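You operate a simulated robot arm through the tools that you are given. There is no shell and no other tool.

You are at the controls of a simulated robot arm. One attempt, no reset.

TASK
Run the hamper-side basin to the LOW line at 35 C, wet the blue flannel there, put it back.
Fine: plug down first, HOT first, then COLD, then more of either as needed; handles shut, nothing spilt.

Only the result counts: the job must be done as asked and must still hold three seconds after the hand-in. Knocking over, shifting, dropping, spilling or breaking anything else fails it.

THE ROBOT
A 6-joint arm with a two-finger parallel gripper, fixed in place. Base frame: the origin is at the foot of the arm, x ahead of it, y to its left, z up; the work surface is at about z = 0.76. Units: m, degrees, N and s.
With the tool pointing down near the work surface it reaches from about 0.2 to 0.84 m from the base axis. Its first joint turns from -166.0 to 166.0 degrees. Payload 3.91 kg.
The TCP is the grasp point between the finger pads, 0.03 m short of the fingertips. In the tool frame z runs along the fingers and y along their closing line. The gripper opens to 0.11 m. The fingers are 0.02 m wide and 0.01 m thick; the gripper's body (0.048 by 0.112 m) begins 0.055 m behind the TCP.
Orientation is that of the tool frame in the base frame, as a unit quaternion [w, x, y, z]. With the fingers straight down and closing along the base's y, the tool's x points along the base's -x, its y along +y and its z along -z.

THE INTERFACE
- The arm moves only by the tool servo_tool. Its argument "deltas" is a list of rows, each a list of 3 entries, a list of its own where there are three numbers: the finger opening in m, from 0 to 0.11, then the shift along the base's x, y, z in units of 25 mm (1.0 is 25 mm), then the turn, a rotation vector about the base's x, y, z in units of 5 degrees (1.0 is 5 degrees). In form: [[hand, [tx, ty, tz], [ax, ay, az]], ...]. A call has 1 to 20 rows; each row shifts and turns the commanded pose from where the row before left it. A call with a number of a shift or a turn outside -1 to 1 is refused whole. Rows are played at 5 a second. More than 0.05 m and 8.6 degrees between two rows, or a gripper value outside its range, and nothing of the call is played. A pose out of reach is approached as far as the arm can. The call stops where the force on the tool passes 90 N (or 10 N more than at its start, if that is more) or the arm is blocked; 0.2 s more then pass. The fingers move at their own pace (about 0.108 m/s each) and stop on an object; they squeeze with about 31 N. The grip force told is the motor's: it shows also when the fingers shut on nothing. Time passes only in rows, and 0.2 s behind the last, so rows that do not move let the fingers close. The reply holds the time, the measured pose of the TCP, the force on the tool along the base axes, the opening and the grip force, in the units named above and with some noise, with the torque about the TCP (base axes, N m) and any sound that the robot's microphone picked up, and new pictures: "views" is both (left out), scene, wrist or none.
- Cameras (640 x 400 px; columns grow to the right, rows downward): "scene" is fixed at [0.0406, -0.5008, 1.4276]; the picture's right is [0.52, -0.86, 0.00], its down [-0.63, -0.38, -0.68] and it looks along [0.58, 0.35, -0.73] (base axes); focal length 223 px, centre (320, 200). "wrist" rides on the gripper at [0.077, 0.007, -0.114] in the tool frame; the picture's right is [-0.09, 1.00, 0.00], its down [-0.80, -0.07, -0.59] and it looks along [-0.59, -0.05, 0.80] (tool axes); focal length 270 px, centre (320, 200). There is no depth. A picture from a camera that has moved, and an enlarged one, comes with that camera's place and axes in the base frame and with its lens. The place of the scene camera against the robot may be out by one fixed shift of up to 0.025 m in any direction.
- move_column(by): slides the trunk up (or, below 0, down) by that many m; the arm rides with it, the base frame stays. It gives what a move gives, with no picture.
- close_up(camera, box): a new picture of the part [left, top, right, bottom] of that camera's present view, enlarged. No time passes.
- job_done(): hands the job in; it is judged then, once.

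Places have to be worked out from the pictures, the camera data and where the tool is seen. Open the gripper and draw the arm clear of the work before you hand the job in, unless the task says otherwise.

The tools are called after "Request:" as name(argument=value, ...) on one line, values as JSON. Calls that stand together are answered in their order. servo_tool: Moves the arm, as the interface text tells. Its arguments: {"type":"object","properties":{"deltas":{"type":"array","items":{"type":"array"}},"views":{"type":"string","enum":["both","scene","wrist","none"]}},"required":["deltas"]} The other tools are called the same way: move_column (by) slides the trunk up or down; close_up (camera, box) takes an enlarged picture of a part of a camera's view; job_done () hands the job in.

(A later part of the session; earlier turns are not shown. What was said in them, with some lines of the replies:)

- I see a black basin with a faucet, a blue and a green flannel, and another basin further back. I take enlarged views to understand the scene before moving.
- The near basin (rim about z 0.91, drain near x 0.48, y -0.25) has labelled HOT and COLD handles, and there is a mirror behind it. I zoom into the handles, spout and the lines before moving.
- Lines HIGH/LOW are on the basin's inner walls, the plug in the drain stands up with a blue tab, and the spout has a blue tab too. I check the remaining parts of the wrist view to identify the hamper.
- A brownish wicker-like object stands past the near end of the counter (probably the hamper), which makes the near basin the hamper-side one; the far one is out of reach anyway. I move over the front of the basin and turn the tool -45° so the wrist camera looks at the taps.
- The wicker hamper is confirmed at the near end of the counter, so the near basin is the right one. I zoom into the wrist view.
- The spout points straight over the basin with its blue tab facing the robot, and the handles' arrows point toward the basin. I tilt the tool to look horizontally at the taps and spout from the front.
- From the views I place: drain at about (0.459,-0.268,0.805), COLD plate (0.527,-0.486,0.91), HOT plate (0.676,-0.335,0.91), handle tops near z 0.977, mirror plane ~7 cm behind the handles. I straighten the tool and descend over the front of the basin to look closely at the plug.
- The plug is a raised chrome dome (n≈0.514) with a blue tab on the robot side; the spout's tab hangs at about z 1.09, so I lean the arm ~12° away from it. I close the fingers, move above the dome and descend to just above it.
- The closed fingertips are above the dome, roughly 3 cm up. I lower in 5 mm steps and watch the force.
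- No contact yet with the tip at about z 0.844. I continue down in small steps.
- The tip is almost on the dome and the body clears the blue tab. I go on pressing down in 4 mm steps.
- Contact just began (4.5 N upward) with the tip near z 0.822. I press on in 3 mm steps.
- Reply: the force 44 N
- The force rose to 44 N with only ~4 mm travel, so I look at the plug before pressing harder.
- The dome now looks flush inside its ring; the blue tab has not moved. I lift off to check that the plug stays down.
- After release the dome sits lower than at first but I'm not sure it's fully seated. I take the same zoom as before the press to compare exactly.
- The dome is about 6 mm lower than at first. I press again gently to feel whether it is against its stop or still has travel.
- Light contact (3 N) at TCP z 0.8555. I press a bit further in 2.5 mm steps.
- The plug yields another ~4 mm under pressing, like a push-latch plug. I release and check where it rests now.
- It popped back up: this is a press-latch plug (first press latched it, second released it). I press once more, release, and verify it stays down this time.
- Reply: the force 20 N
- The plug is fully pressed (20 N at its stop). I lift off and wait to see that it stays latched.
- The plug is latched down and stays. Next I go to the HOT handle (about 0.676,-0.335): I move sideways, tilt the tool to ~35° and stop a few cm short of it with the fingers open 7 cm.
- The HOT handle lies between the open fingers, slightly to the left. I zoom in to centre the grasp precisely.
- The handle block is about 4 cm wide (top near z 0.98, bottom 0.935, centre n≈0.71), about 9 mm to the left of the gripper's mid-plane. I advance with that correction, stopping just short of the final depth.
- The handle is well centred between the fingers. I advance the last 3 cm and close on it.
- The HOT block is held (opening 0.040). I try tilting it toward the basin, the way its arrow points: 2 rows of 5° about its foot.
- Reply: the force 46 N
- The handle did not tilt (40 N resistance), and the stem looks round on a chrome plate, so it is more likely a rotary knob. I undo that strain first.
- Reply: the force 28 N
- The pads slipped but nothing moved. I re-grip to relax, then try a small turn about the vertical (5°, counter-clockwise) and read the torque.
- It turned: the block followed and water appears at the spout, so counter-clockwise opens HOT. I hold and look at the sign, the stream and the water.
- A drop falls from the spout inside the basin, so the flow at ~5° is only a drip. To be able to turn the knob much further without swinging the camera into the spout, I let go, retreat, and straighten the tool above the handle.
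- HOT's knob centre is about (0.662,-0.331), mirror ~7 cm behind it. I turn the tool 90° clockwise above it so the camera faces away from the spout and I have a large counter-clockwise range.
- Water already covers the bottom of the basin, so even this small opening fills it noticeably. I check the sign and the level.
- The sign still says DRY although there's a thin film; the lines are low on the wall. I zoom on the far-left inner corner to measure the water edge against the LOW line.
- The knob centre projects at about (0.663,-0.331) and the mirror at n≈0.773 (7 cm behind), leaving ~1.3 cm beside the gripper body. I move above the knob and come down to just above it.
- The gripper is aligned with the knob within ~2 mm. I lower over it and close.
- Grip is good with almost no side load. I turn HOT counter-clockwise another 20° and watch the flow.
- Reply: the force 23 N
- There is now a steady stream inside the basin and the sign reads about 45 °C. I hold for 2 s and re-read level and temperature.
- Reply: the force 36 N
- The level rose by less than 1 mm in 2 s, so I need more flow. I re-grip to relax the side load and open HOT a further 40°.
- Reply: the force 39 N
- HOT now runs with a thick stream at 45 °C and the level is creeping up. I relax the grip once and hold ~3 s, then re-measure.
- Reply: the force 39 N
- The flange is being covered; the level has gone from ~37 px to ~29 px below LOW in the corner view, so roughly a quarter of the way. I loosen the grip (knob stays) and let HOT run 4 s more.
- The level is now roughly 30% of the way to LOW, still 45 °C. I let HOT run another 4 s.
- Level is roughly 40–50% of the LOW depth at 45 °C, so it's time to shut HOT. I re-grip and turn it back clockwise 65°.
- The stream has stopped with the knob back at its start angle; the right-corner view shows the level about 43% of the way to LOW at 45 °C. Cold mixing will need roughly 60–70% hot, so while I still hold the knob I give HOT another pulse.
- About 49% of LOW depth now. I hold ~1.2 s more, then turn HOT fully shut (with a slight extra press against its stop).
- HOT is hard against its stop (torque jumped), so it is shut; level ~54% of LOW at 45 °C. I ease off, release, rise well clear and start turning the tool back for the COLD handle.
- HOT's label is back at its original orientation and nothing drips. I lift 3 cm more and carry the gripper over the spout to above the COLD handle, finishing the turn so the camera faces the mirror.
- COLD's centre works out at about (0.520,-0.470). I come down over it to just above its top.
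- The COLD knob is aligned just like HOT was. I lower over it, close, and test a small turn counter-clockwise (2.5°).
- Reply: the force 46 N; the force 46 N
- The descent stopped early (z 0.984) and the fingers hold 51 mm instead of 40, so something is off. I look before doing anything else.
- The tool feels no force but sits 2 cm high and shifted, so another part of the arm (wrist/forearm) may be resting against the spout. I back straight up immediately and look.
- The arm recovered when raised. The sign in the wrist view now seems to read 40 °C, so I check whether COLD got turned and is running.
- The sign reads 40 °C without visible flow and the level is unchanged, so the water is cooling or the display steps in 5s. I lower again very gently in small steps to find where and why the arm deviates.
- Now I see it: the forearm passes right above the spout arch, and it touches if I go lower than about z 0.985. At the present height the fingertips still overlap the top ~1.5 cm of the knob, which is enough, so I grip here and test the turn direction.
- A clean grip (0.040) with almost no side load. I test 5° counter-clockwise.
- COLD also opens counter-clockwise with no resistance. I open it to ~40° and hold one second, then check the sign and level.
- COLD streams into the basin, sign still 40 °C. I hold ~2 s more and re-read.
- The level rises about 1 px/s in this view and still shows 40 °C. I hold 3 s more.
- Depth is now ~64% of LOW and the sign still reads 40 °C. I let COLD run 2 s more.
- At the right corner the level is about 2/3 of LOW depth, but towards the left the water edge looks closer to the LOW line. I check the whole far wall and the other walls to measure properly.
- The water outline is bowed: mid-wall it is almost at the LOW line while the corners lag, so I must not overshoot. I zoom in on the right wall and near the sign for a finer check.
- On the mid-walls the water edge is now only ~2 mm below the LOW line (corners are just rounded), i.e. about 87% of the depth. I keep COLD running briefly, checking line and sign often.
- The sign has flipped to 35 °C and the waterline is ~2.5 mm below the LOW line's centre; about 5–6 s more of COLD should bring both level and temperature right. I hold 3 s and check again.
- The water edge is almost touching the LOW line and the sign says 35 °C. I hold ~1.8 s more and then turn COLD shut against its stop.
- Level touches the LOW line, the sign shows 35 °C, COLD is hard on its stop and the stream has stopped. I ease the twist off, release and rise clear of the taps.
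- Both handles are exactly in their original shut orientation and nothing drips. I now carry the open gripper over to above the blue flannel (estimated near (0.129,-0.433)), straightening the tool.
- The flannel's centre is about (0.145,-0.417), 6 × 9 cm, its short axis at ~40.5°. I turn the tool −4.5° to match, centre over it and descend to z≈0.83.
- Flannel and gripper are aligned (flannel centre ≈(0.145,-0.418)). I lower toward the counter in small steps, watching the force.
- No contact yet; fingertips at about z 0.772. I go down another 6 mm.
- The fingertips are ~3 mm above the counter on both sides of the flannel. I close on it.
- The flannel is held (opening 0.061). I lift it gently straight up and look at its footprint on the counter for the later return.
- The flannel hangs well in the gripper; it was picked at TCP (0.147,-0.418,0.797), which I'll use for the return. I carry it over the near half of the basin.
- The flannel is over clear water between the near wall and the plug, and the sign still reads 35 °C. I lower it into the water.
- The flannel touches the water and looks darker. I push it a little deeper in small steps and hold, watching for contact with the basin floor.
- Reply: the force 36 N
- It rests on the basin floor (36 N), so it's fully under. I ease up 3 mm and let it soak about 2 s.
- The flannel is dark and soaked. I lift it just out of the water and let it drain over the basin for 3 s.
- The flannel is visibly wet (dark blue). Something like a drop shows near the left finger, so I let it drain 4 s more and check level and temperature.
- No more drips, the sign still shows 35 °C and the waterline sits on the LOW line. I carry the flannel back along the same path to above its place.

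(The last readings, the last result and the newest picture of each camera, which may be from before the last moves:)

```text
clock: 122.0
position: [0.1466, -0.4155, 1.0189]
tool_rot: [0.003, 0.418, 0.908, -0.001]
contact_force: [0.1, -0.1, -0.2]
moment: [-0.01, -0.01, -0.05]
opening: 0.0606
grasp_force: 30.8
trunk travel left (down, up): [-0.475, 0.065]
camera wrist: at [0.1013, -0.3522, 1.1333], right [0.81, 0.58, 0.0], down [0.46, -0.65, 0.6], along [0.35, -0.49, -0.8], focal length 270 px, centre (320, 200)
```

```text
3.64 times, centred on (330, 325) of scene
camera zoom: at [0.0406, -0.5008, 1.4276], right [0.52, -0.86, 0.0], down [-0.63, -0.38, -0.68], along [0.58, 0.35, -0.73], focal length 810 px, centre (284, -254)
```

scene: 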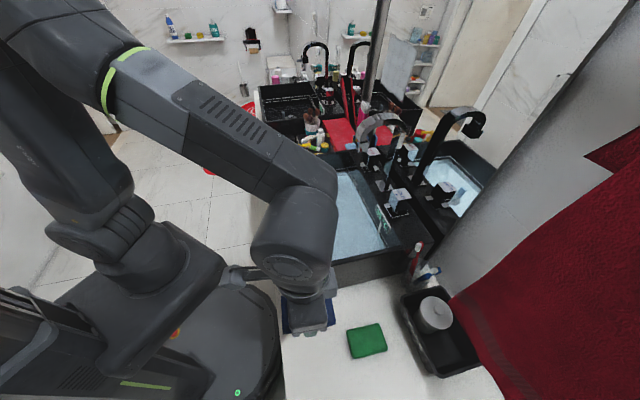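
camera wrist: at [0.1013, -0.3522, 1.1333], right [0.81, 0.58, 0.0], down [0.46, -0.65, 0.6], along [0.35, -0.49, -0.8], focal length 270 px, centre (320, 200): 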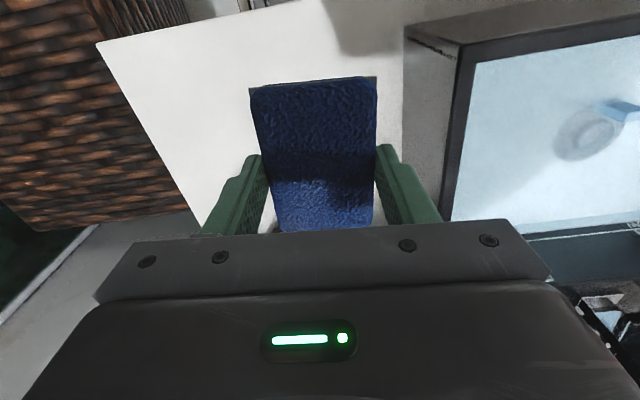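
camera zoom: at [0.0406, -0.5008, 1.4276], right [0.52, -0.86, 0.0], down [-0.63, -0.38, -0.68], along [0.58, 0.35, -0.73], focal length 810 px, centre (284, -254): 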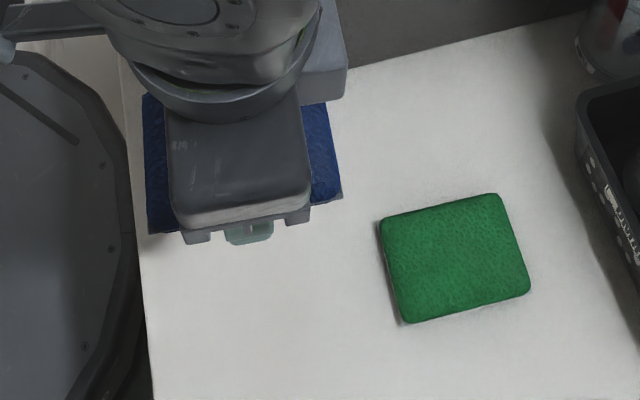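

The flannel is above its original spot with no drips seen on the counter. I lower it, slowing down for the last centimetre.

Request:
servo_tool(deltas=[[0.03, [0, 0, -1], [0, 0, 0]], [0.03, [0, 0, -1], [0, 0, 0]], [0.03, [0, 0, -1], [0, 0, 0]], [0.03, [0, 0, -1], [0, 0, 0]], [0.03, [0, 0, -1], [0, 0, 0]], [0.03, [0, 0, -1], [0, 0, 0]], [0.03, [0, 0, -1], [0, 0, 0]], [0.03, [0, 0, -1], [0, 0, 0]], [0.03, [0, 0, -0.4], [0, 0, 0]], [0.03, [0, 0, -0.3], [0, 0, 0]], [0.03, [0, 0, -0.2], [0, 0, 0]]], views="none")

```text
clock: 124.4
position: [0.1468, -0.4172, 0.7982]
tool_rot: [0.003, 0.418, 0.908, -0.002]
contact_force: [-0.4, 0.2, -0.2]
moment: [0.01, 0.04, 0.0]
opening: 0.0608
grasp_force: 31.1
trunk travel left (down, up): [-0.475, 0.065]
```

At z 0.798 there is no contact force yet, so I lower another 2–3 mm until it just touches.

Request:
servo_tool(deltas=[[0.03, [0, 0, -0.08], [0, 0, 0]], [0.03, [0, 0, 0], [0, 0, 0]]], views="wrist")

```text
clock: 125.0
position: [0.1456, -0.4168, 0.7974]
tool_rot: [0.003, 0.419, 0.908, -0.001]
contact_force: [0.3, -0.1, -0.4]
moment: [0.01, -0.01, -0.01]
opening: 0.0607
grasp_force: 30.9
trunk travel left (down, up): [-0.475, 0.065]
camera wrist: at [0.1007, -0.3531, 0.9103], right [0.81, 0.58, 0.0], down [0.46, -0.65, 0.6], along [0.35, -0.49, -0.8], focal length 270 px, centre (320, 200)
```

wrist: 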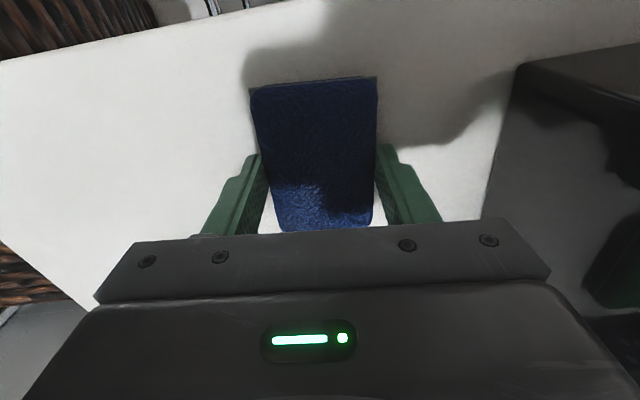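

Still no contact. I go 1.5 mm lower and read again.

Request:
servo_tool(deltas=[[0.03, [0, 0, -0.06], [0, 0, 0]], [0.03, [0, 0, 0], [0, 0, 0]]], views="none")

```text
clock: 125.6
position: [0.1456, -0.4167, 0.797]
tool_rot: [0.003, 0.419, 0.908, -0.002]
contact_force: [-0.2, -0.2, 3.5]
moment: [-0.14, -0.1, -0.04]
opening: 0.0606
grasp_force: 31.2
trunk travel left (down, up): [-0.475, 0.065]
```

It now rests on the counter (3.5 N). I open the fingers gently and then rise straight up.

Request:
servo_tool(deltas=[[0.064, [0, 0, 0], [0, 0, 0]], [0.075, [0, 0, 0], [0, 0, 0]], [0.1, [0, 0, 0], [0, 0, 0]], [0.1, [0, 0, 0], [0, 0, 0]], [0.1, [0, 0, 0.5], [0, 0, 0]], [0.1, [0, 0, 0.9], [0, 0, 0]], [0.1, [0, 0, 1], [0, 0, 0]], [0.1, [0, 0, 1], [0, 0, 0]], [0.1, [0, 0, 1], [0, 0, 0]], [0.1, [0, 0, 1], [0, 0, 0]], [0.1, [0, 0, 1], [0, 0, 0]], [0.1, [0, 0, 1], [0, 0, 0]]], views="both")

Request:
close_up(camera="wrist", box=[220, 20, 440, 160])

```text
clock: 128.2
position: [0.1467, -0.4186, 0.9807]
tool_rot: [0.003, 0.418, 0.908, -0.002]
contact_force: [0.4, -0.1, -0.1]
moment: [0.03, 0.0, 0.03]
opening: 0.1
grasp_force: 0.1
trunk travel left (down, up): [-0.475, 0.065]
camera wrist: at [0.1015, -0.3541, 1.0935], right [0.81, 0.58, 0.0], down [0.46, -0.65, 0.6], along [0.35, -0.49, -0.8], focal length 270 px, centre (320, 200)
```

scene: 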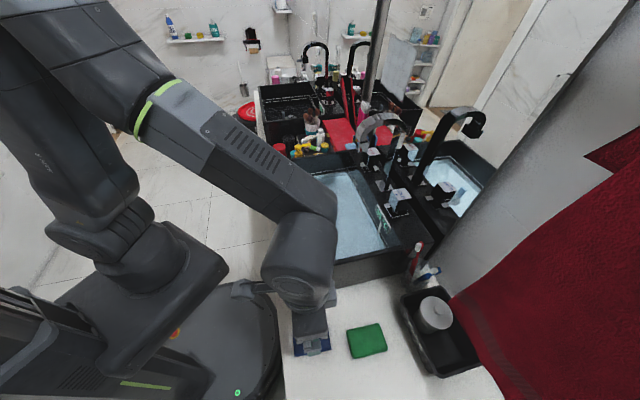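
wrist: 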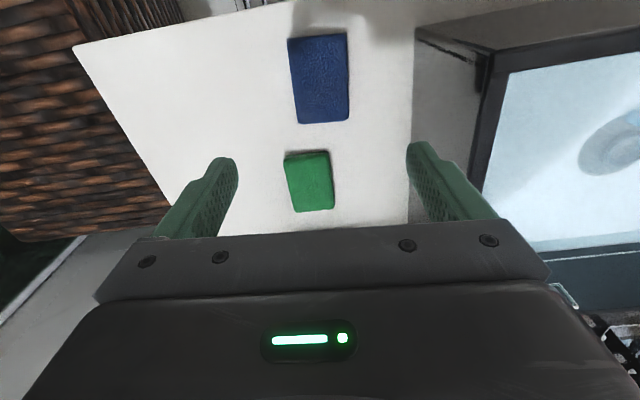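

```text
2.86 times, centred on (330, 90) of wrist
camera zoom: at [0.1015, -0.3541, 1.0935], right [0.81, 0.58, 0.0], down [0.46, -0.65, 0.6], along [0.35, -0.49, -0.8], focal length 772 px, centre (291, 514)
```

zoom: 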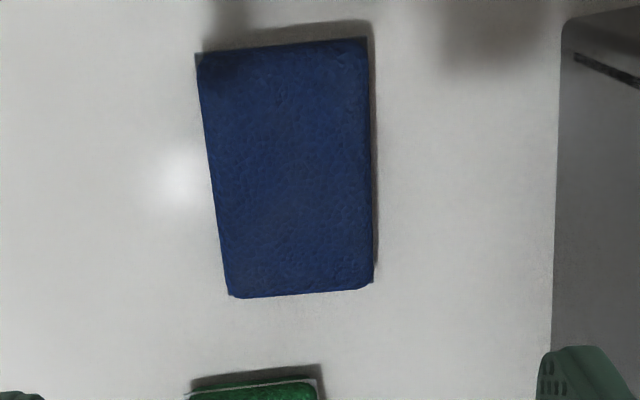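

The flannel is back in place, flat and dark. I raise the arm clear to inspect flannel position, counter, basin level, sign and handles.

Request:
servo_tool(deltas=[[0.1, [0, 0.3, 1], [0, 0, 0]], [0.1, [0, 0.3, 1], [0, 0, 0]], [0.1, [0, 0.3, 1], [0, 0, 0]], [0.1, [0, 0.3, 1], [0, 0, 0]], [0.1, [0, 0.3, 1], [0, 0, 0]], [0.1, [0, 0.3, 1], [0, 0, 0]], [0.1, [0, 0.3, 1], [0, 0, 0]], [0.1, [0, 0.3, 1], [0, 0, 0]], [0.1, [0, 0.3, 1], [0, 0, 0]], [0.1, [0, 0.3, 1], [0, 0, 0]]], views="both")

Request:
close_up(camera="scene", box=[260, 250, 500, 400])

Request:
close_up(camera="scene", box=[265, 130, 425, 230])

Request:
close_up(camera="scene", box=[300, 170, 332, 190])

Request:
close_up(camera="scene", box=[364, 205, 396, 225])

```text
clock: 130.4
position: [0.1456, -0.3412, 1.2315]
tool_rot: [0.004, 0.419, 0.908, -0.001]
contact_force: [-0.1, 0.0, 0.9]
moment: [0.02, 0.04, 0.01]
opening: 0.1001
grasp_force: 0.0
trunk travel left (down, up): [-0.475, 0.065]
camera wrist: at [0.1005, -0.2766, 1.3447], right [0.81, 0.58, 0.0], down [0.46, -0.65, 0.6], along [0.35, -0.49, -0.8], focal length 270 px, centre (320, 200)
```

scene: 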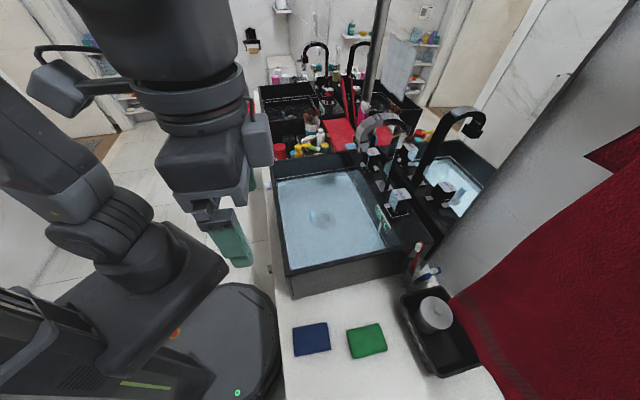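
wrist: 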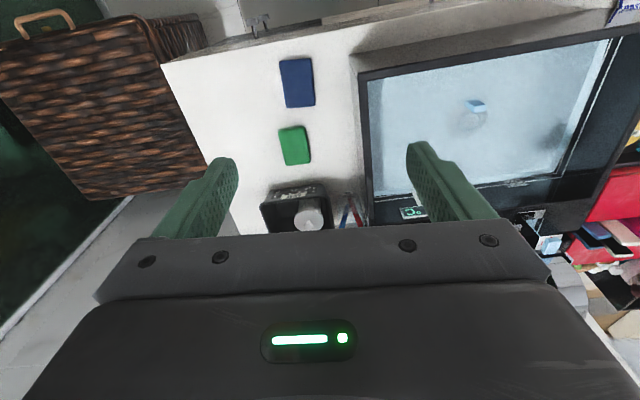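

```text
2.67 times, centred on (380, 325) of scene
camera zoom: at [0.0406, -0.5008, 1.4276], right [0.52, -0.86, 0.0], down [-0.63, -0.38, -0.68], along [0.58, 0.35, -0.73], focal length 594 px, centre (160, -133)
```

zoom: 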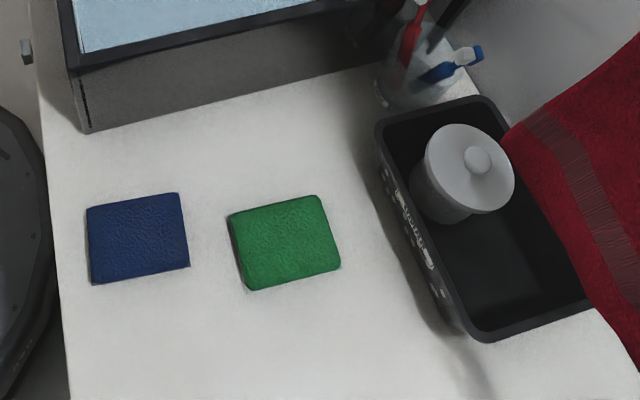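

```text
4.00 times, centred on (345, 180) of scene
camera zoom: at [0.0406, -0.5008, 1.4276], right [0.52, -0.86, 0.0], down [-0.63, -0.38, -0.68], along [0.58, 0.35, -0.73], focal length 892 px, centre (220, 280)
```

zoom: 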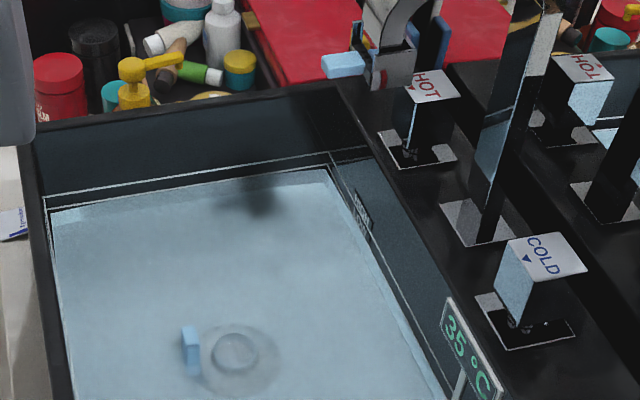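

```text
16.00 times, centred on (316, 180) of scene
camera zoom: at [0.0406, -0.5008, 1.4276], right [0.52, -0.86, 0.0], down [-0.63, -0.38, -0.68], along [0.58, 0.35, -0.73], focal length 3566 px, centre (384, 520)
```

zoom: 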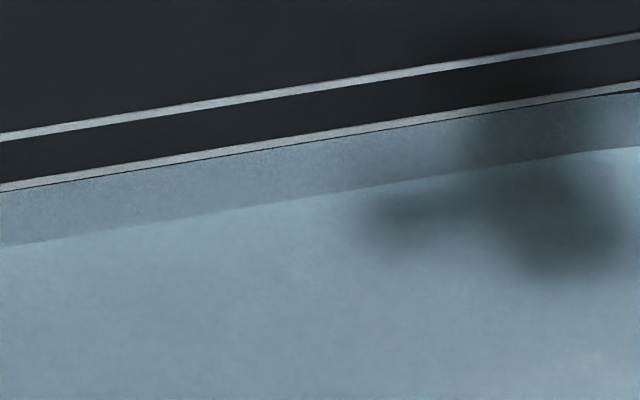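

```text
16.00 times, centred on (380, 215) of scene
camera zoom: at [0.0406, -0.5008, 1.4276], right [0.52, -0.86, 0.0], down [-0.63, -0.38, -0.68], along [0.58, 0.35, -0.73], focal length 3566 px, centre (-640, -40)
```

zoom: 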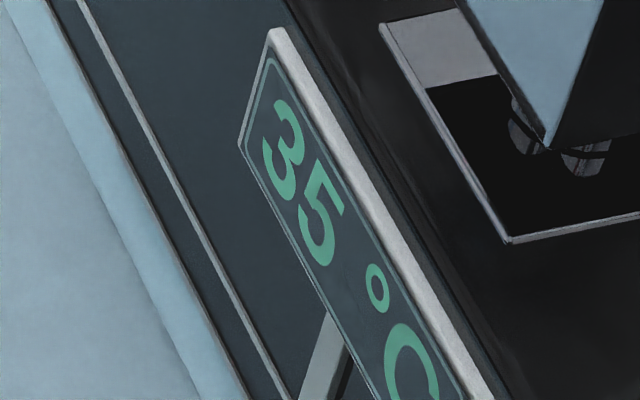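

Everything is in place: flannel back at its spot, both handles shut, no spill seen. The level is a hair (~1 mm) under the LOW line's centre and, judging from the display's step changes, the water is probably on the warm side of "35", so a small extra dash of COLD will centre both. I go back above the COLD handle.

Request:
servo_tool(deltas=[[0.07, [0.937, -0.322, 0], [0, 0, 0.45]], [0.07, [0.937, -0.322, 0], [0, 0, 0.45]], [0.07, [0.937, -0.322, 0], [-0.377, -0.377, 0]], [0.07, [0.937, -0.322, 0], [-0.377, -0.377, 0]], [0.07, [0.937, -0.322, 0], [-0.376, -0.376, 0]], [0.07, [0.937, -0.322, -0.2], [0, 0, 0]], [0.07, [0.937, -0.322, -0.3], [0, 0, 0]], [0.07, [0.937, -0.322, -0.3], [0, 0, 0]], [0.07, [0.937, -0.322, -0.3], [0, 0, 0]], [0.07, [0.937, -0.322, -0.3], [0, 0, 0]], [0.07, [0.937, -0.322, -0.3], [0, 0, 0]], [0.07, [0.937, -0.322, -0.3], [0, 0, 0]], [0.07, [0.937, -0.322, -0.3], [0, 0, 0]], [0.07, [0.937, -0.322, -0.3], [0, 0, 0]], [0.07, [0.937, -0.322, -0.3], [0, 0, 0]], [0.07, [0.937, -0.322, -0.3], [0, 0, 0]]], views="both")

Request:
close_up(camera="wrist", box=[210, 20, 434, 160])

Request:
close_up(camera="scene", box=[364, 205, 396, 225])

```text
clock: 133.8
position: [0.5213, -0.4727, 1.1507]
tool_rot: [0.067, 0.382, 0.921, -0.028]
contact_force: [0.5, -0.9, 0.1]
moment: [-0.01, 0.03, -0.01]
opening: 0.0699
grasp_force: 0.0
trunk travel left (down, up): [-0.475, 0.065]
camera wrist: at [0.4603, -0.4017, 1.2519], right [0.77, 0.64, 0.01], down [0.45, -0.55, 0.7], along [0.46, -0.53, -0.71], focal length 270 px, centre (320, 200)
```

scene: 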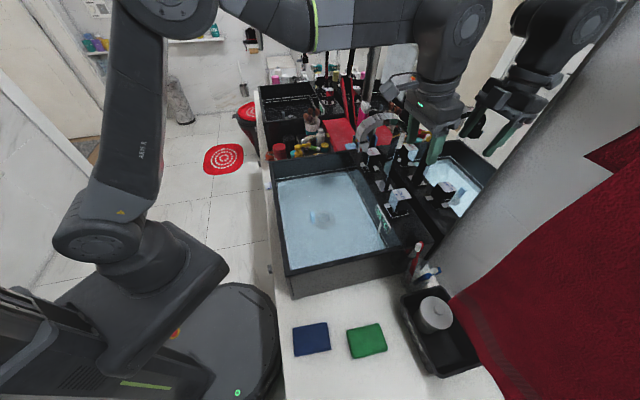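
wrist: 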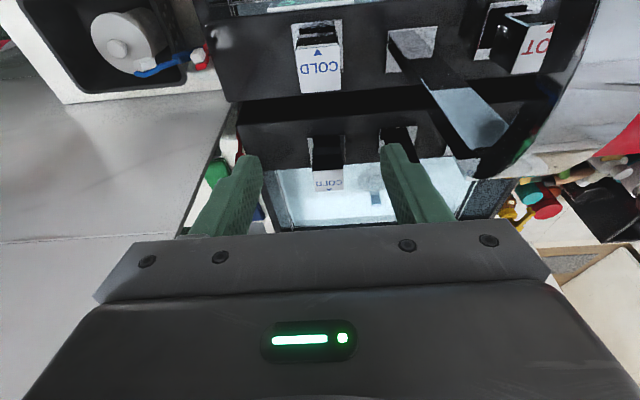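

```text
2.86 times, centred on (322, 90) of wrist
camera zoom: at [0.4603, -0.4017, 1.2519], right [0.77, 0.64, 0.01], down [0.45, -0.55, 0.7], along [0.46, -0.53, -0.71], focal length 772 px, centre (314, 514)
```

zoom: 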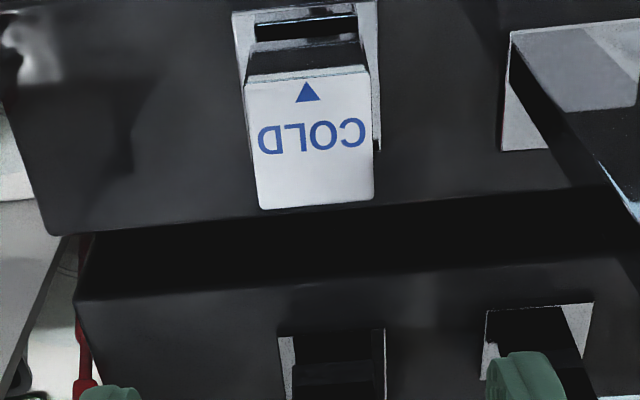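

```text
16.00 times, centred on (380, 215) of scene
camera zoom: at [0.0406, -0.5008, 1.4276], right [0.52, -0.86, 0.0], down [-0.63, -0.38, -0.68], along [0.58, 0.35, -0.73], focal length 3566 px, centre (-640, -40)
```

zoom: 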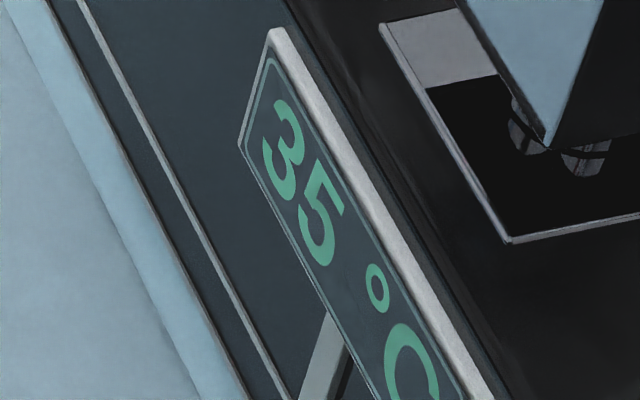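

The sign still says 35 °C. I descend toward the COLD knob, checking alignment just above it.

Request:
servo_tool(deltas=[[0.07, [0, 0, -1], [0, 0, 0]], [0.07, [0, 0, -1], [0, 0, 0]], [0.07, [0, 0, -1], [0, 0, 0]], [0.07, [0, 0, -1], [0, 0, 0]], [0.07, [0, 0, -0.8], [0, 0, 0]]], views="wrist")

Request:
close_up(camera="wrist", box=[230, 60, 422, 180])

```text
clock: 135.0
position: [0.5193, -0.4719, 1.0291]
tool_rot: [0.068, 0.382, 0.921, -0.028]
contact_force: [0.5, 1.0, 0.1]
moment: [0.01, -0.04, 0.01]
opening: 0.07
grasp_force: 0.1
trunk travel left (down, up): [-0.475, 0.065]
camera wrist: at [0.4593, -0.4, 1.131], right [0.77, 0.64, 0.01], down [0.45, -0.55, 0.71], along [0.46, -0.53, -0.71], focal length 270 px, centre (320, 200)
```

wrist: 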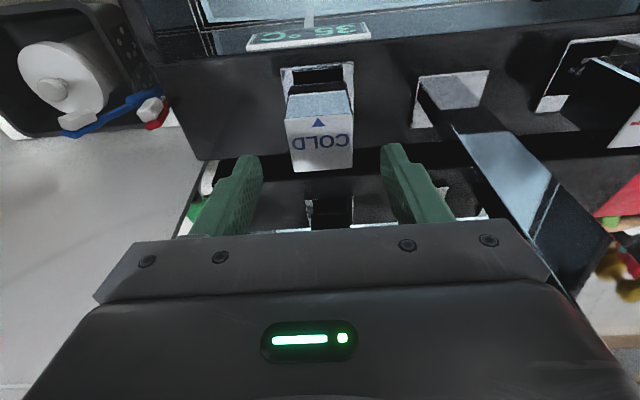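

```text
3.33 times, centred on (326, 120) of wrist
camera zoom: at [0.4593, -0.4, 1.131], right [0.77, 0.64, 0.01], down [0.45, -0.55, 0.71], along [0.46, -0.53, -0.71], focal length 901 px, centre (300, 467)
```

zoom: 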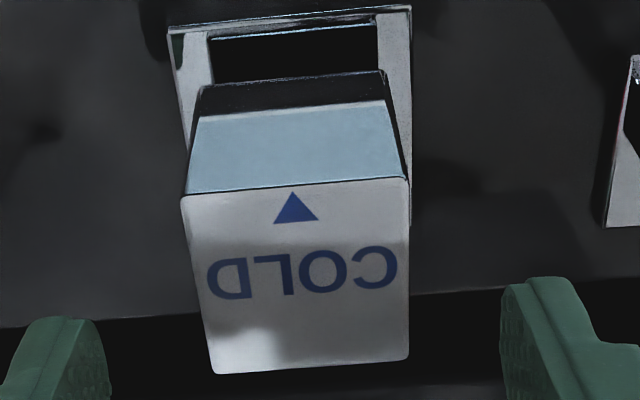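

The knob is ~1.8 mm to the right of the gripper's centre; I correct that, lower to the same safe height as before (z≈0.999) and close on it.

Request:
servo_tool(deltas=[[0.07, [0.045, 0.045, -0.6], [0, 0, 0]], [0.07, [0, 0, -0.6], [0, 0, 0]], [0.055, [0, 0, 0], [0, 0, 0]], [0.03, [0, 0, 0], [0, 0, 0]], [0.03, [0, 0, 0], [0, 0, 0]]], views="none")

Request:
close_up(camera="scene", box=[300, 170, 332, 190])

Request:
close_up(camera="scene", box=[364, 205, 396, 225])

```text
clock: 136.2
position: [0.5204, -0.4727, 1.0008]
tool_rot: [0.067, 0.382, 0.921, -0.028]
contact_force: [-2.9, -0.4, -0.7]
moment: [-0.58, -0.18, 0.03]
opening: 0.0396
grasp_force: 44.8
trunk travel left (down, up): [-0.475, 0.065]
```

```text
16.00 times, centred on (316, 180) of scene
camera zoom: at [0.0406, -0.5008, 1.4276], right [0.52, -0.86, 0.0], down [-0.63, -0.38, -0.68], along [0.58, 0.35, -0.73], focal length 3566 px, centre (384, 520)
```

zoom: 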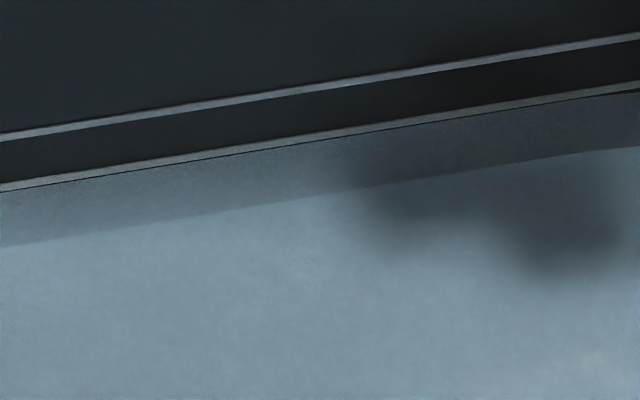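

```text
16.00 times, centred on (380, 215) of scene
camera zoom: at [0.0406, -0.5008, 1.4276], right [0.52, -0.86, 0.0], down [-0.63, -0.38, -0.68], along [0.58, 0.35, -0.73], focal length 3566 px, centre (-640, -40)
```

zoom: 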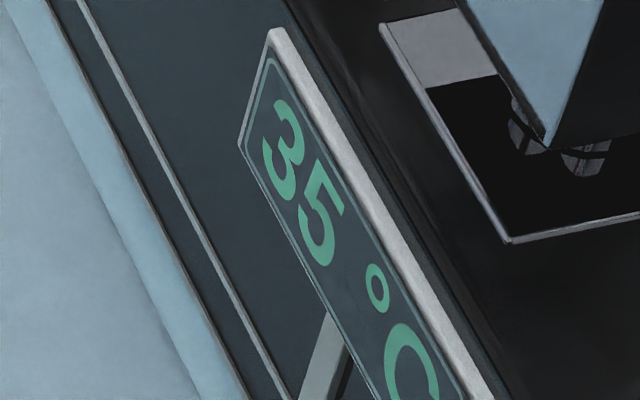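

Gripped cleanly; still 35 °C and the level just under the line. I give COLD a short measured dash: open to 40°, about 1.6 s, then shut.

Request:
servo_tool(deltas=[[0.03, [0, 0, 0], [0, 0, 1]], [0.03, [0, 0, 0], [0, 0, 1]], [0.03, [0, 0, 0], [0, 0, 1]], [0.03, [0, 0, 0], [0, 0, 1]], [0.03, [0, 0, 0], [0, 0, 1]], [0.03, [0, 0, 0], [0, 0, 1]], [0.03, [0, 0, 0], [0, 0, 1]], [0.03, [0, 0, 0], [0, 0, 1]], [0.03, [0, 0, 0], [0, 0, 0]], [0.03, [0, 0, 0], [0, 0, 0]], [0.03, [0, 0, 0], [0, 0, 0]]], views="none")

Request:
close_up(camera="scene", box=[300, 170, 332, 190])

Request:
close_up(camera="scene", box=[340, 170, 400, 230])

```text
clock: 138.6
position: [0.5196, -0.4717, 1.0001]
tool_rot: [0.075, 0.043, 0.996, -0.003]
contact_force: [-9.8, -3.9, 1.4]
moment: [-0.38, 0.23, -0.02]
opening: 0.0398
grasp_force: 45.0
trunk travel left (down, up): [-0.475, 0.065]
```

```text
16.00 times, centred on (316, 180) of scene
camera zoom: at [0.0406, -0.5008, 1.4276], right [0.52, -0.86, 0.0], down [-0.63, -0.38, -0.68], along [0.58, 0.35, -0.73], focal length 3566 px, centre (384, 520)
```

zoom: 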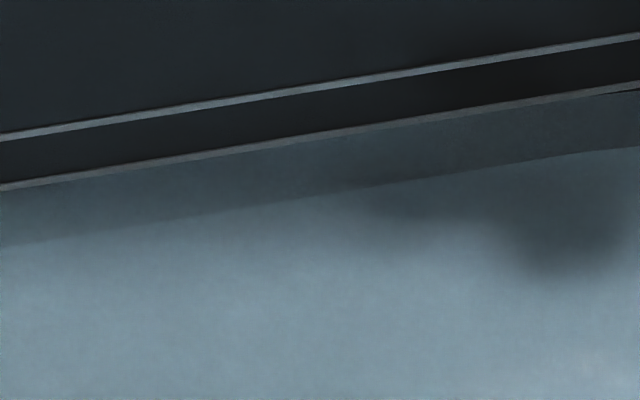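

```text
6.67 times, centred on (370, 200) of scene
camera zoom: at [0.0406, -0.5008, 1.4276], right [0.52, -0.86, 0.0], down [-0.63, -0.38, -0.68], along [0.58, 0.35, -0.73], focal length 1486 px, centre (-13, 200)
```

zoom: 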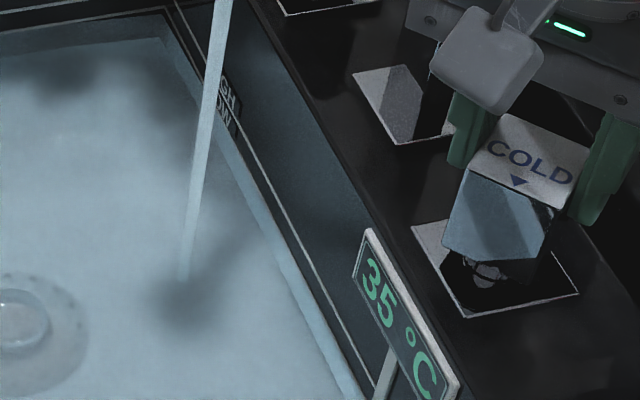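

The water now touches the LOW line, still 35 °C. I hold half a second more and shut COLD against its stop.

Request:
servo_tool(deltas=[[0.03, [0, 0, 0], [0, 0, 0]], [0.03, [0, 0, 0], [0, 0, 0]], [0.03, [0, 0, 0], [0, 0, -1]], [0.03, [0, 0, 0], [0, 0, -1]], [0.03, [0, 0, 0], [0, 0, -1]], [0.03, [0, 0, 0], [0, 0, -1]], [0.03, [0, 0, 0], [0, 0, -1]], [0.03, [0, 0, 0], [0, 0, -1]], [0.03, [0, 0, 0], [0, 0, -1]], [0.03, [0, 0, 0], [0, 0, -1]], [0.03, [0, 0, 0], [0, 0, -0.4]], [0.03, [0, 0, 0], [0, 0, 0]]], views="scene")

Request:
close_up(camera="scene", box=[300, 170, 332, 190])

Request:
close_up(camera="scene", box=[340, 170, 400, 230])

```text
clock: 141.2
position: [0.5206, -0.471, 1.0019]
tool_rot: [0.068, 0.398, 0.914, -0.03]
contact_force: [-8.1, -7.3, 1.0]
moment: [-0.31, 0.22, 1.62]
opening: 0.0398
grasp_force: 45.7
trunk travel left (down, up): [-0.475, 0.065]
```

scene: 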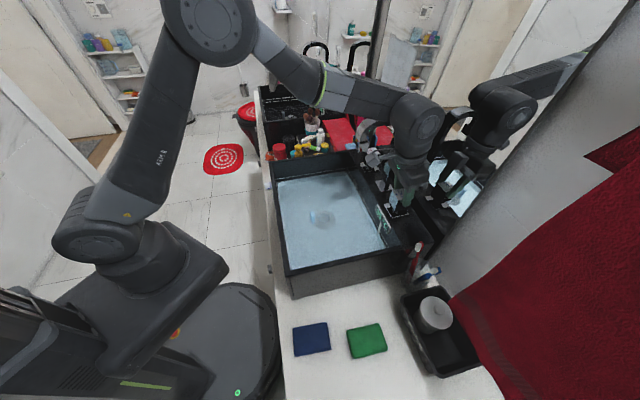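

```text
16.00 times, centred on (316, 180) of scene
camera zoom: at [0.0406, -0.5008, 1.4276], right [0.52, -0.86, 0.0], down [-0.63, -0.38, -0.68], along [0.58, 0.35, -0.73], focal length 3566 px, centre (384, 520)
```

zoom: 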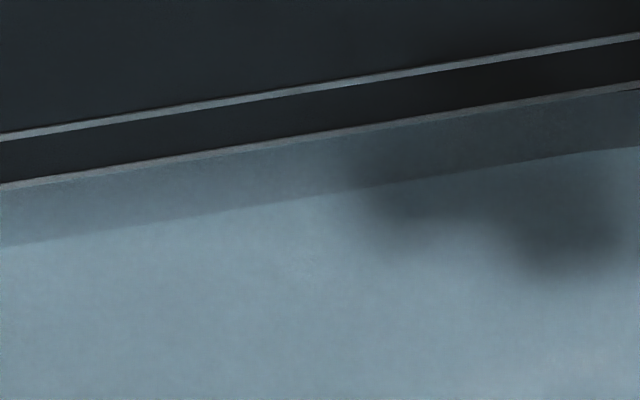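

```text
6.67 times, centred on (370, 200) of scene
camera zoom: at [0.0406, -0.5008, 1.4276], right [0.52, -0.86, 0.0], down [-0.63, -0.38, -0.68], along [0.58, 0.35, -0.73], focal length 1486 px, centre (-13, 200)
```

zoom: 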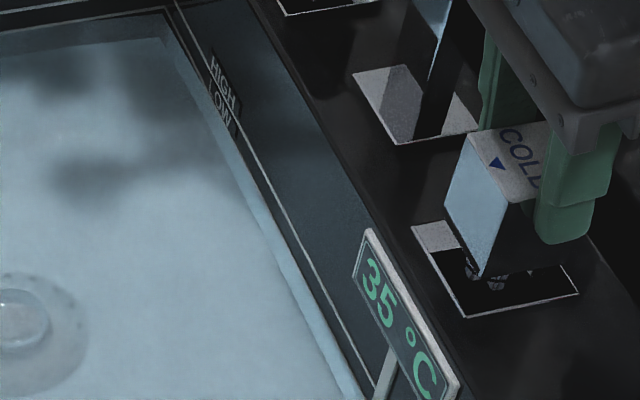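

COLD is shut on its stop, the level is on the LOW line and the sign reads 35 °C. I ease off, release, rise, and withdraw the arm clear of the work.

Request:
servo_tool(deltas=[[0.03, [0, 0, 0], [0, 0, 0.4]], [0.07, [0, 0, 0], [0, 0, 0]], [0.07, [0, 0, 0], [0, 0, 0]], [0.07, [0, 0, 0.8], [0, 0, 0]], [0.07, [0, 0, 1], [0, 0, 0]], [0.07, [0, 0, 1], [0, 0, 0]], [0.07, [0, 0, 1], [0, 0, 0]], [0.07, [0, 0, 1], [0, 0, 0]], [0.07, [0, 0, 1], [0, 0, 0]], [0.07, [-0.937, 0.322, 0.3], [0, 0, 0]], [0.07, [-0.937, 0.322, 0.3], [0, 0, 0]], [0.07, [-0.937, 0.322, 0.3], [0, 0, 0]], [0.07, [-0.937, 0.322, 0.3], [0, 0, 0]], [0.07, [-0.937, 0.322, 0.3], [0, 0, 0]], [0.07, [-0.937, 0.322, 0.3], [0, 0, 0]], [0.07, [-0.937, 0.322, 0.3], [0, 0, 0]], [0.07, [-0.937, 0.322, 0.3], [0, 0, 0]]], views="none")

Request:
servo_tool(deltas=[[0.1, [-0.937, 0.322, 0.3], [0.38, 0.38, 0]], [0.1, [-0.937, 0.322, 0.3], [0.38, 0.38, 0]], [0.1, [-0.937, 0.322, 0], [0.37, 0.37, 0]], [0.1, [-0.937, 0.322, 0], [0, 0, 0]], [0.1, [-0.937, 0.4, 0], [0, 0, 0]], [0.1, [-0.937, 0.5, 0], [0, 0, 0]], [0.1, [-0.937, 0.5, 0], [0, 0, 0]]], views="both")

Request:
close_up(camera="scene", box=[265, 130, 425, 230])

Request:
close_up(camera="scene", box=[370, 175, 450, 225])

Request:
close_up(camera="scene", box=[260, 250, 500, 400])

Request:
close_up(camera="scene", box=[300, 170, 332, 190])

```text
clock: 144.8
position: [0.333, -0.4055, 1.2067]
tool_rot: [0.068, 0.382, 0.921, -0.028]
contact_force: [-1.1, 0.2, 0.5]
moment: [0.02, 0.03, 0.02]
opening: 0.0702
grasp_force: 0.1
trunk travel left (down, up): [-0.475, 0.065]
```

```text
clock: 146.4
position: [0.1699, -0.3383, 1.221]
tool_rot: [0.003, 0.383, 0.924, -0.001]
contact_force: [0.6, 0.3, 0.1]
moment: [-0.01, 0.0, 0.05]
opening: 0.1002
grasp_force: 0.1
trunk travel left (down, up): [-0.475, 0.065]
camera wrist: at [0.1195, -0.2766, 1.3337], right [0.77, 0.64, 0.0], down [0.51, -0.61, 0.6], along [0.39, -0.46, -0.8], focal length 270 px, centre (320, 200)
```

scene: 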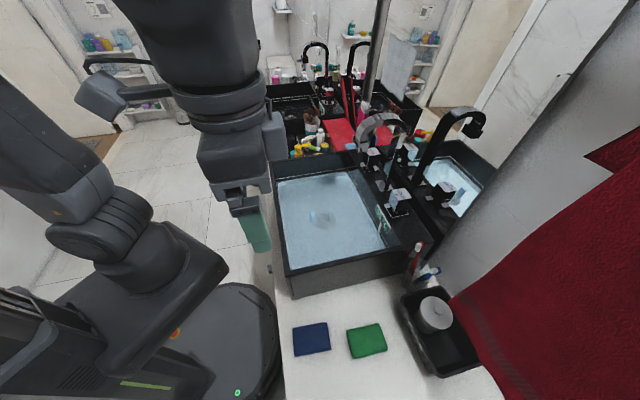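
wrist: 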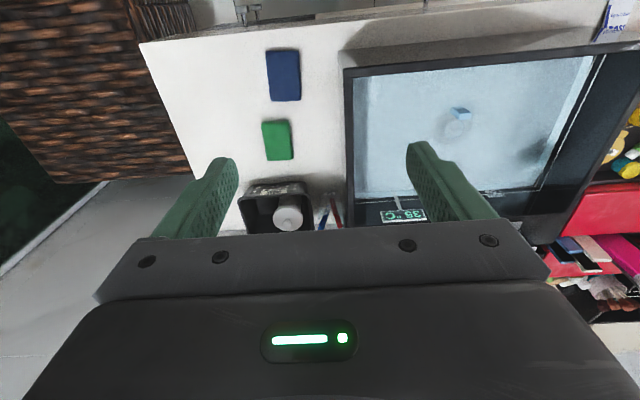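

```text
4.00 times, centred on (345, 180) of scene
camera zoom: at [0.0406, -0.5008, 1.4276], right [0.52, -0.86, 0.0], down [-0.63, -0.38, -0.68], along [0.58, 0.35, -0.73], focal length 892 px, centre (220, 280)
```

zoom: 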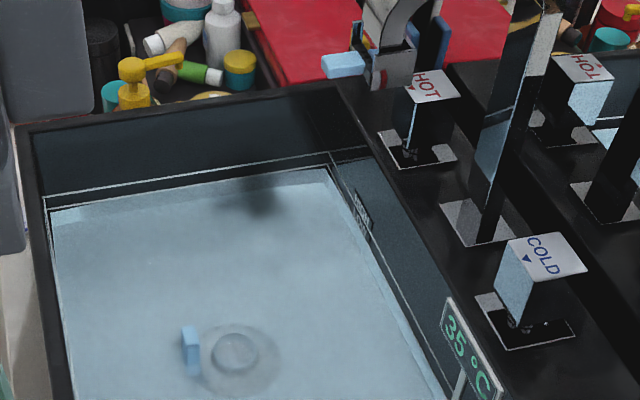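

```text
8.00 times, centred on (410, 200) of scene
camera zoom: at [0.0406, -0.5008, 1.4276], right [0.52, -0.86, 0.0], down [-0.63, -0.38, -0.68], along [0.58, 0.35, -0.73], focal length 1783 px, centre (-400, 200)
```

zoom: 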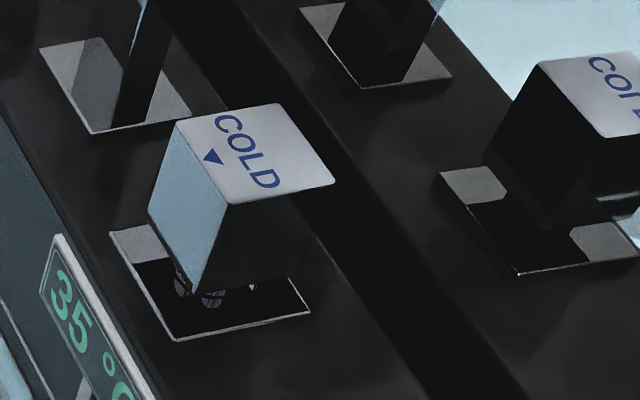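

```text
2.67 times, centred on (380, 325) of scene
camera zoom: at [0.0406, -0.5008, 1.4276], right [0.52, -0.86, 0.0], down [-0.63, -0.38, -0.68], along [0.58, 0.35, -0.73], focal length 594 px, centre (160, -133)
```

zoom: 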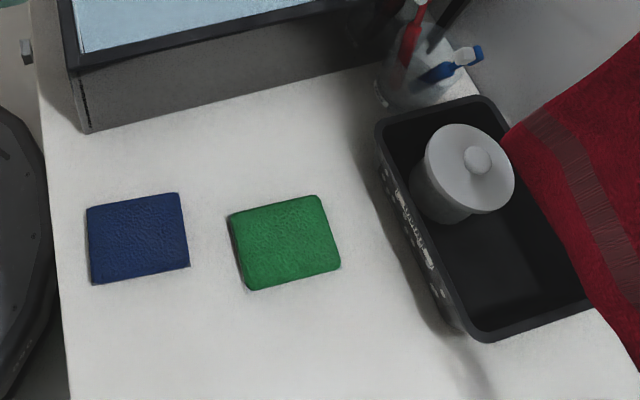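

```text
16.00 times, centred on (316, 180) of scene
camera zoom: at [0.0406, -0.5008, 1.4276], right [0.52, -0.86, 0.0], down [-0.63, -0.38, -0.68], along [0.58, 0.35, -0.73], focal length 3566 px, centre (384, 520)
```

zoom: 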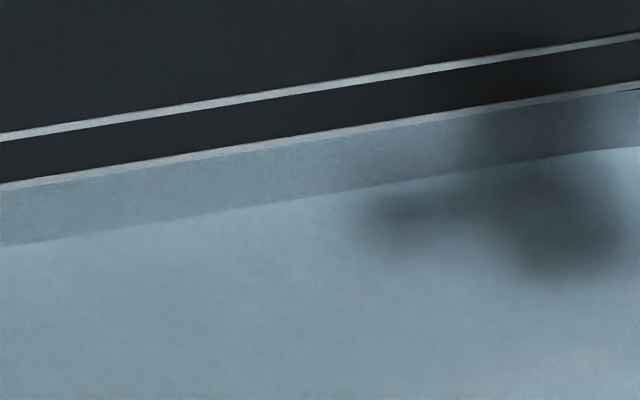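

Final check: plug down and under water, waterline on LOW, sign 35 °C, both handles back at shut with no drip, blue flannel wet (dark) and on its original spot, counter dry, nothing else moved, gripper open and clear. I hand the job in.

Request:
job_done()

```text
The job is handed in.
```

The job is handed in: the hamper-side basin is at the LOW line, its sign reads 35 °C, and the blue flannel is wet and back on its spot.

- **Plug:** It is a press-latch plug. My second press released it, so I pressed a third time. It was down and holding before any water ran.
- **Water:** I ran HOT first, then COLD. After the flannel was back I added one short dash of COLD, because the level was about 1 mm below the line.
- **Temperature:** The sign changes only in 5 °C steps, so the exact figure is uncertain. I estimate 34–36 °C now. When the flannel went in, the sign also read 35, but the water may have been up to about 37–38 °C.
- **Handles:** Both are back against their stops, with no drip seen.
- **Flannel:** It soaked on the basin floor and drained over the basin for about 8 seconds. It is back within a few millimetres of where it was.
- **Contact with the spout:** On my first try at the COLD handle, I believe the forearm pressed briefly on top of the spout. I backed off at once, and the spout looks unmoved.

I saw no spill on the counter, and nothing else appears to have moved. The gripper is open and clear of the work.
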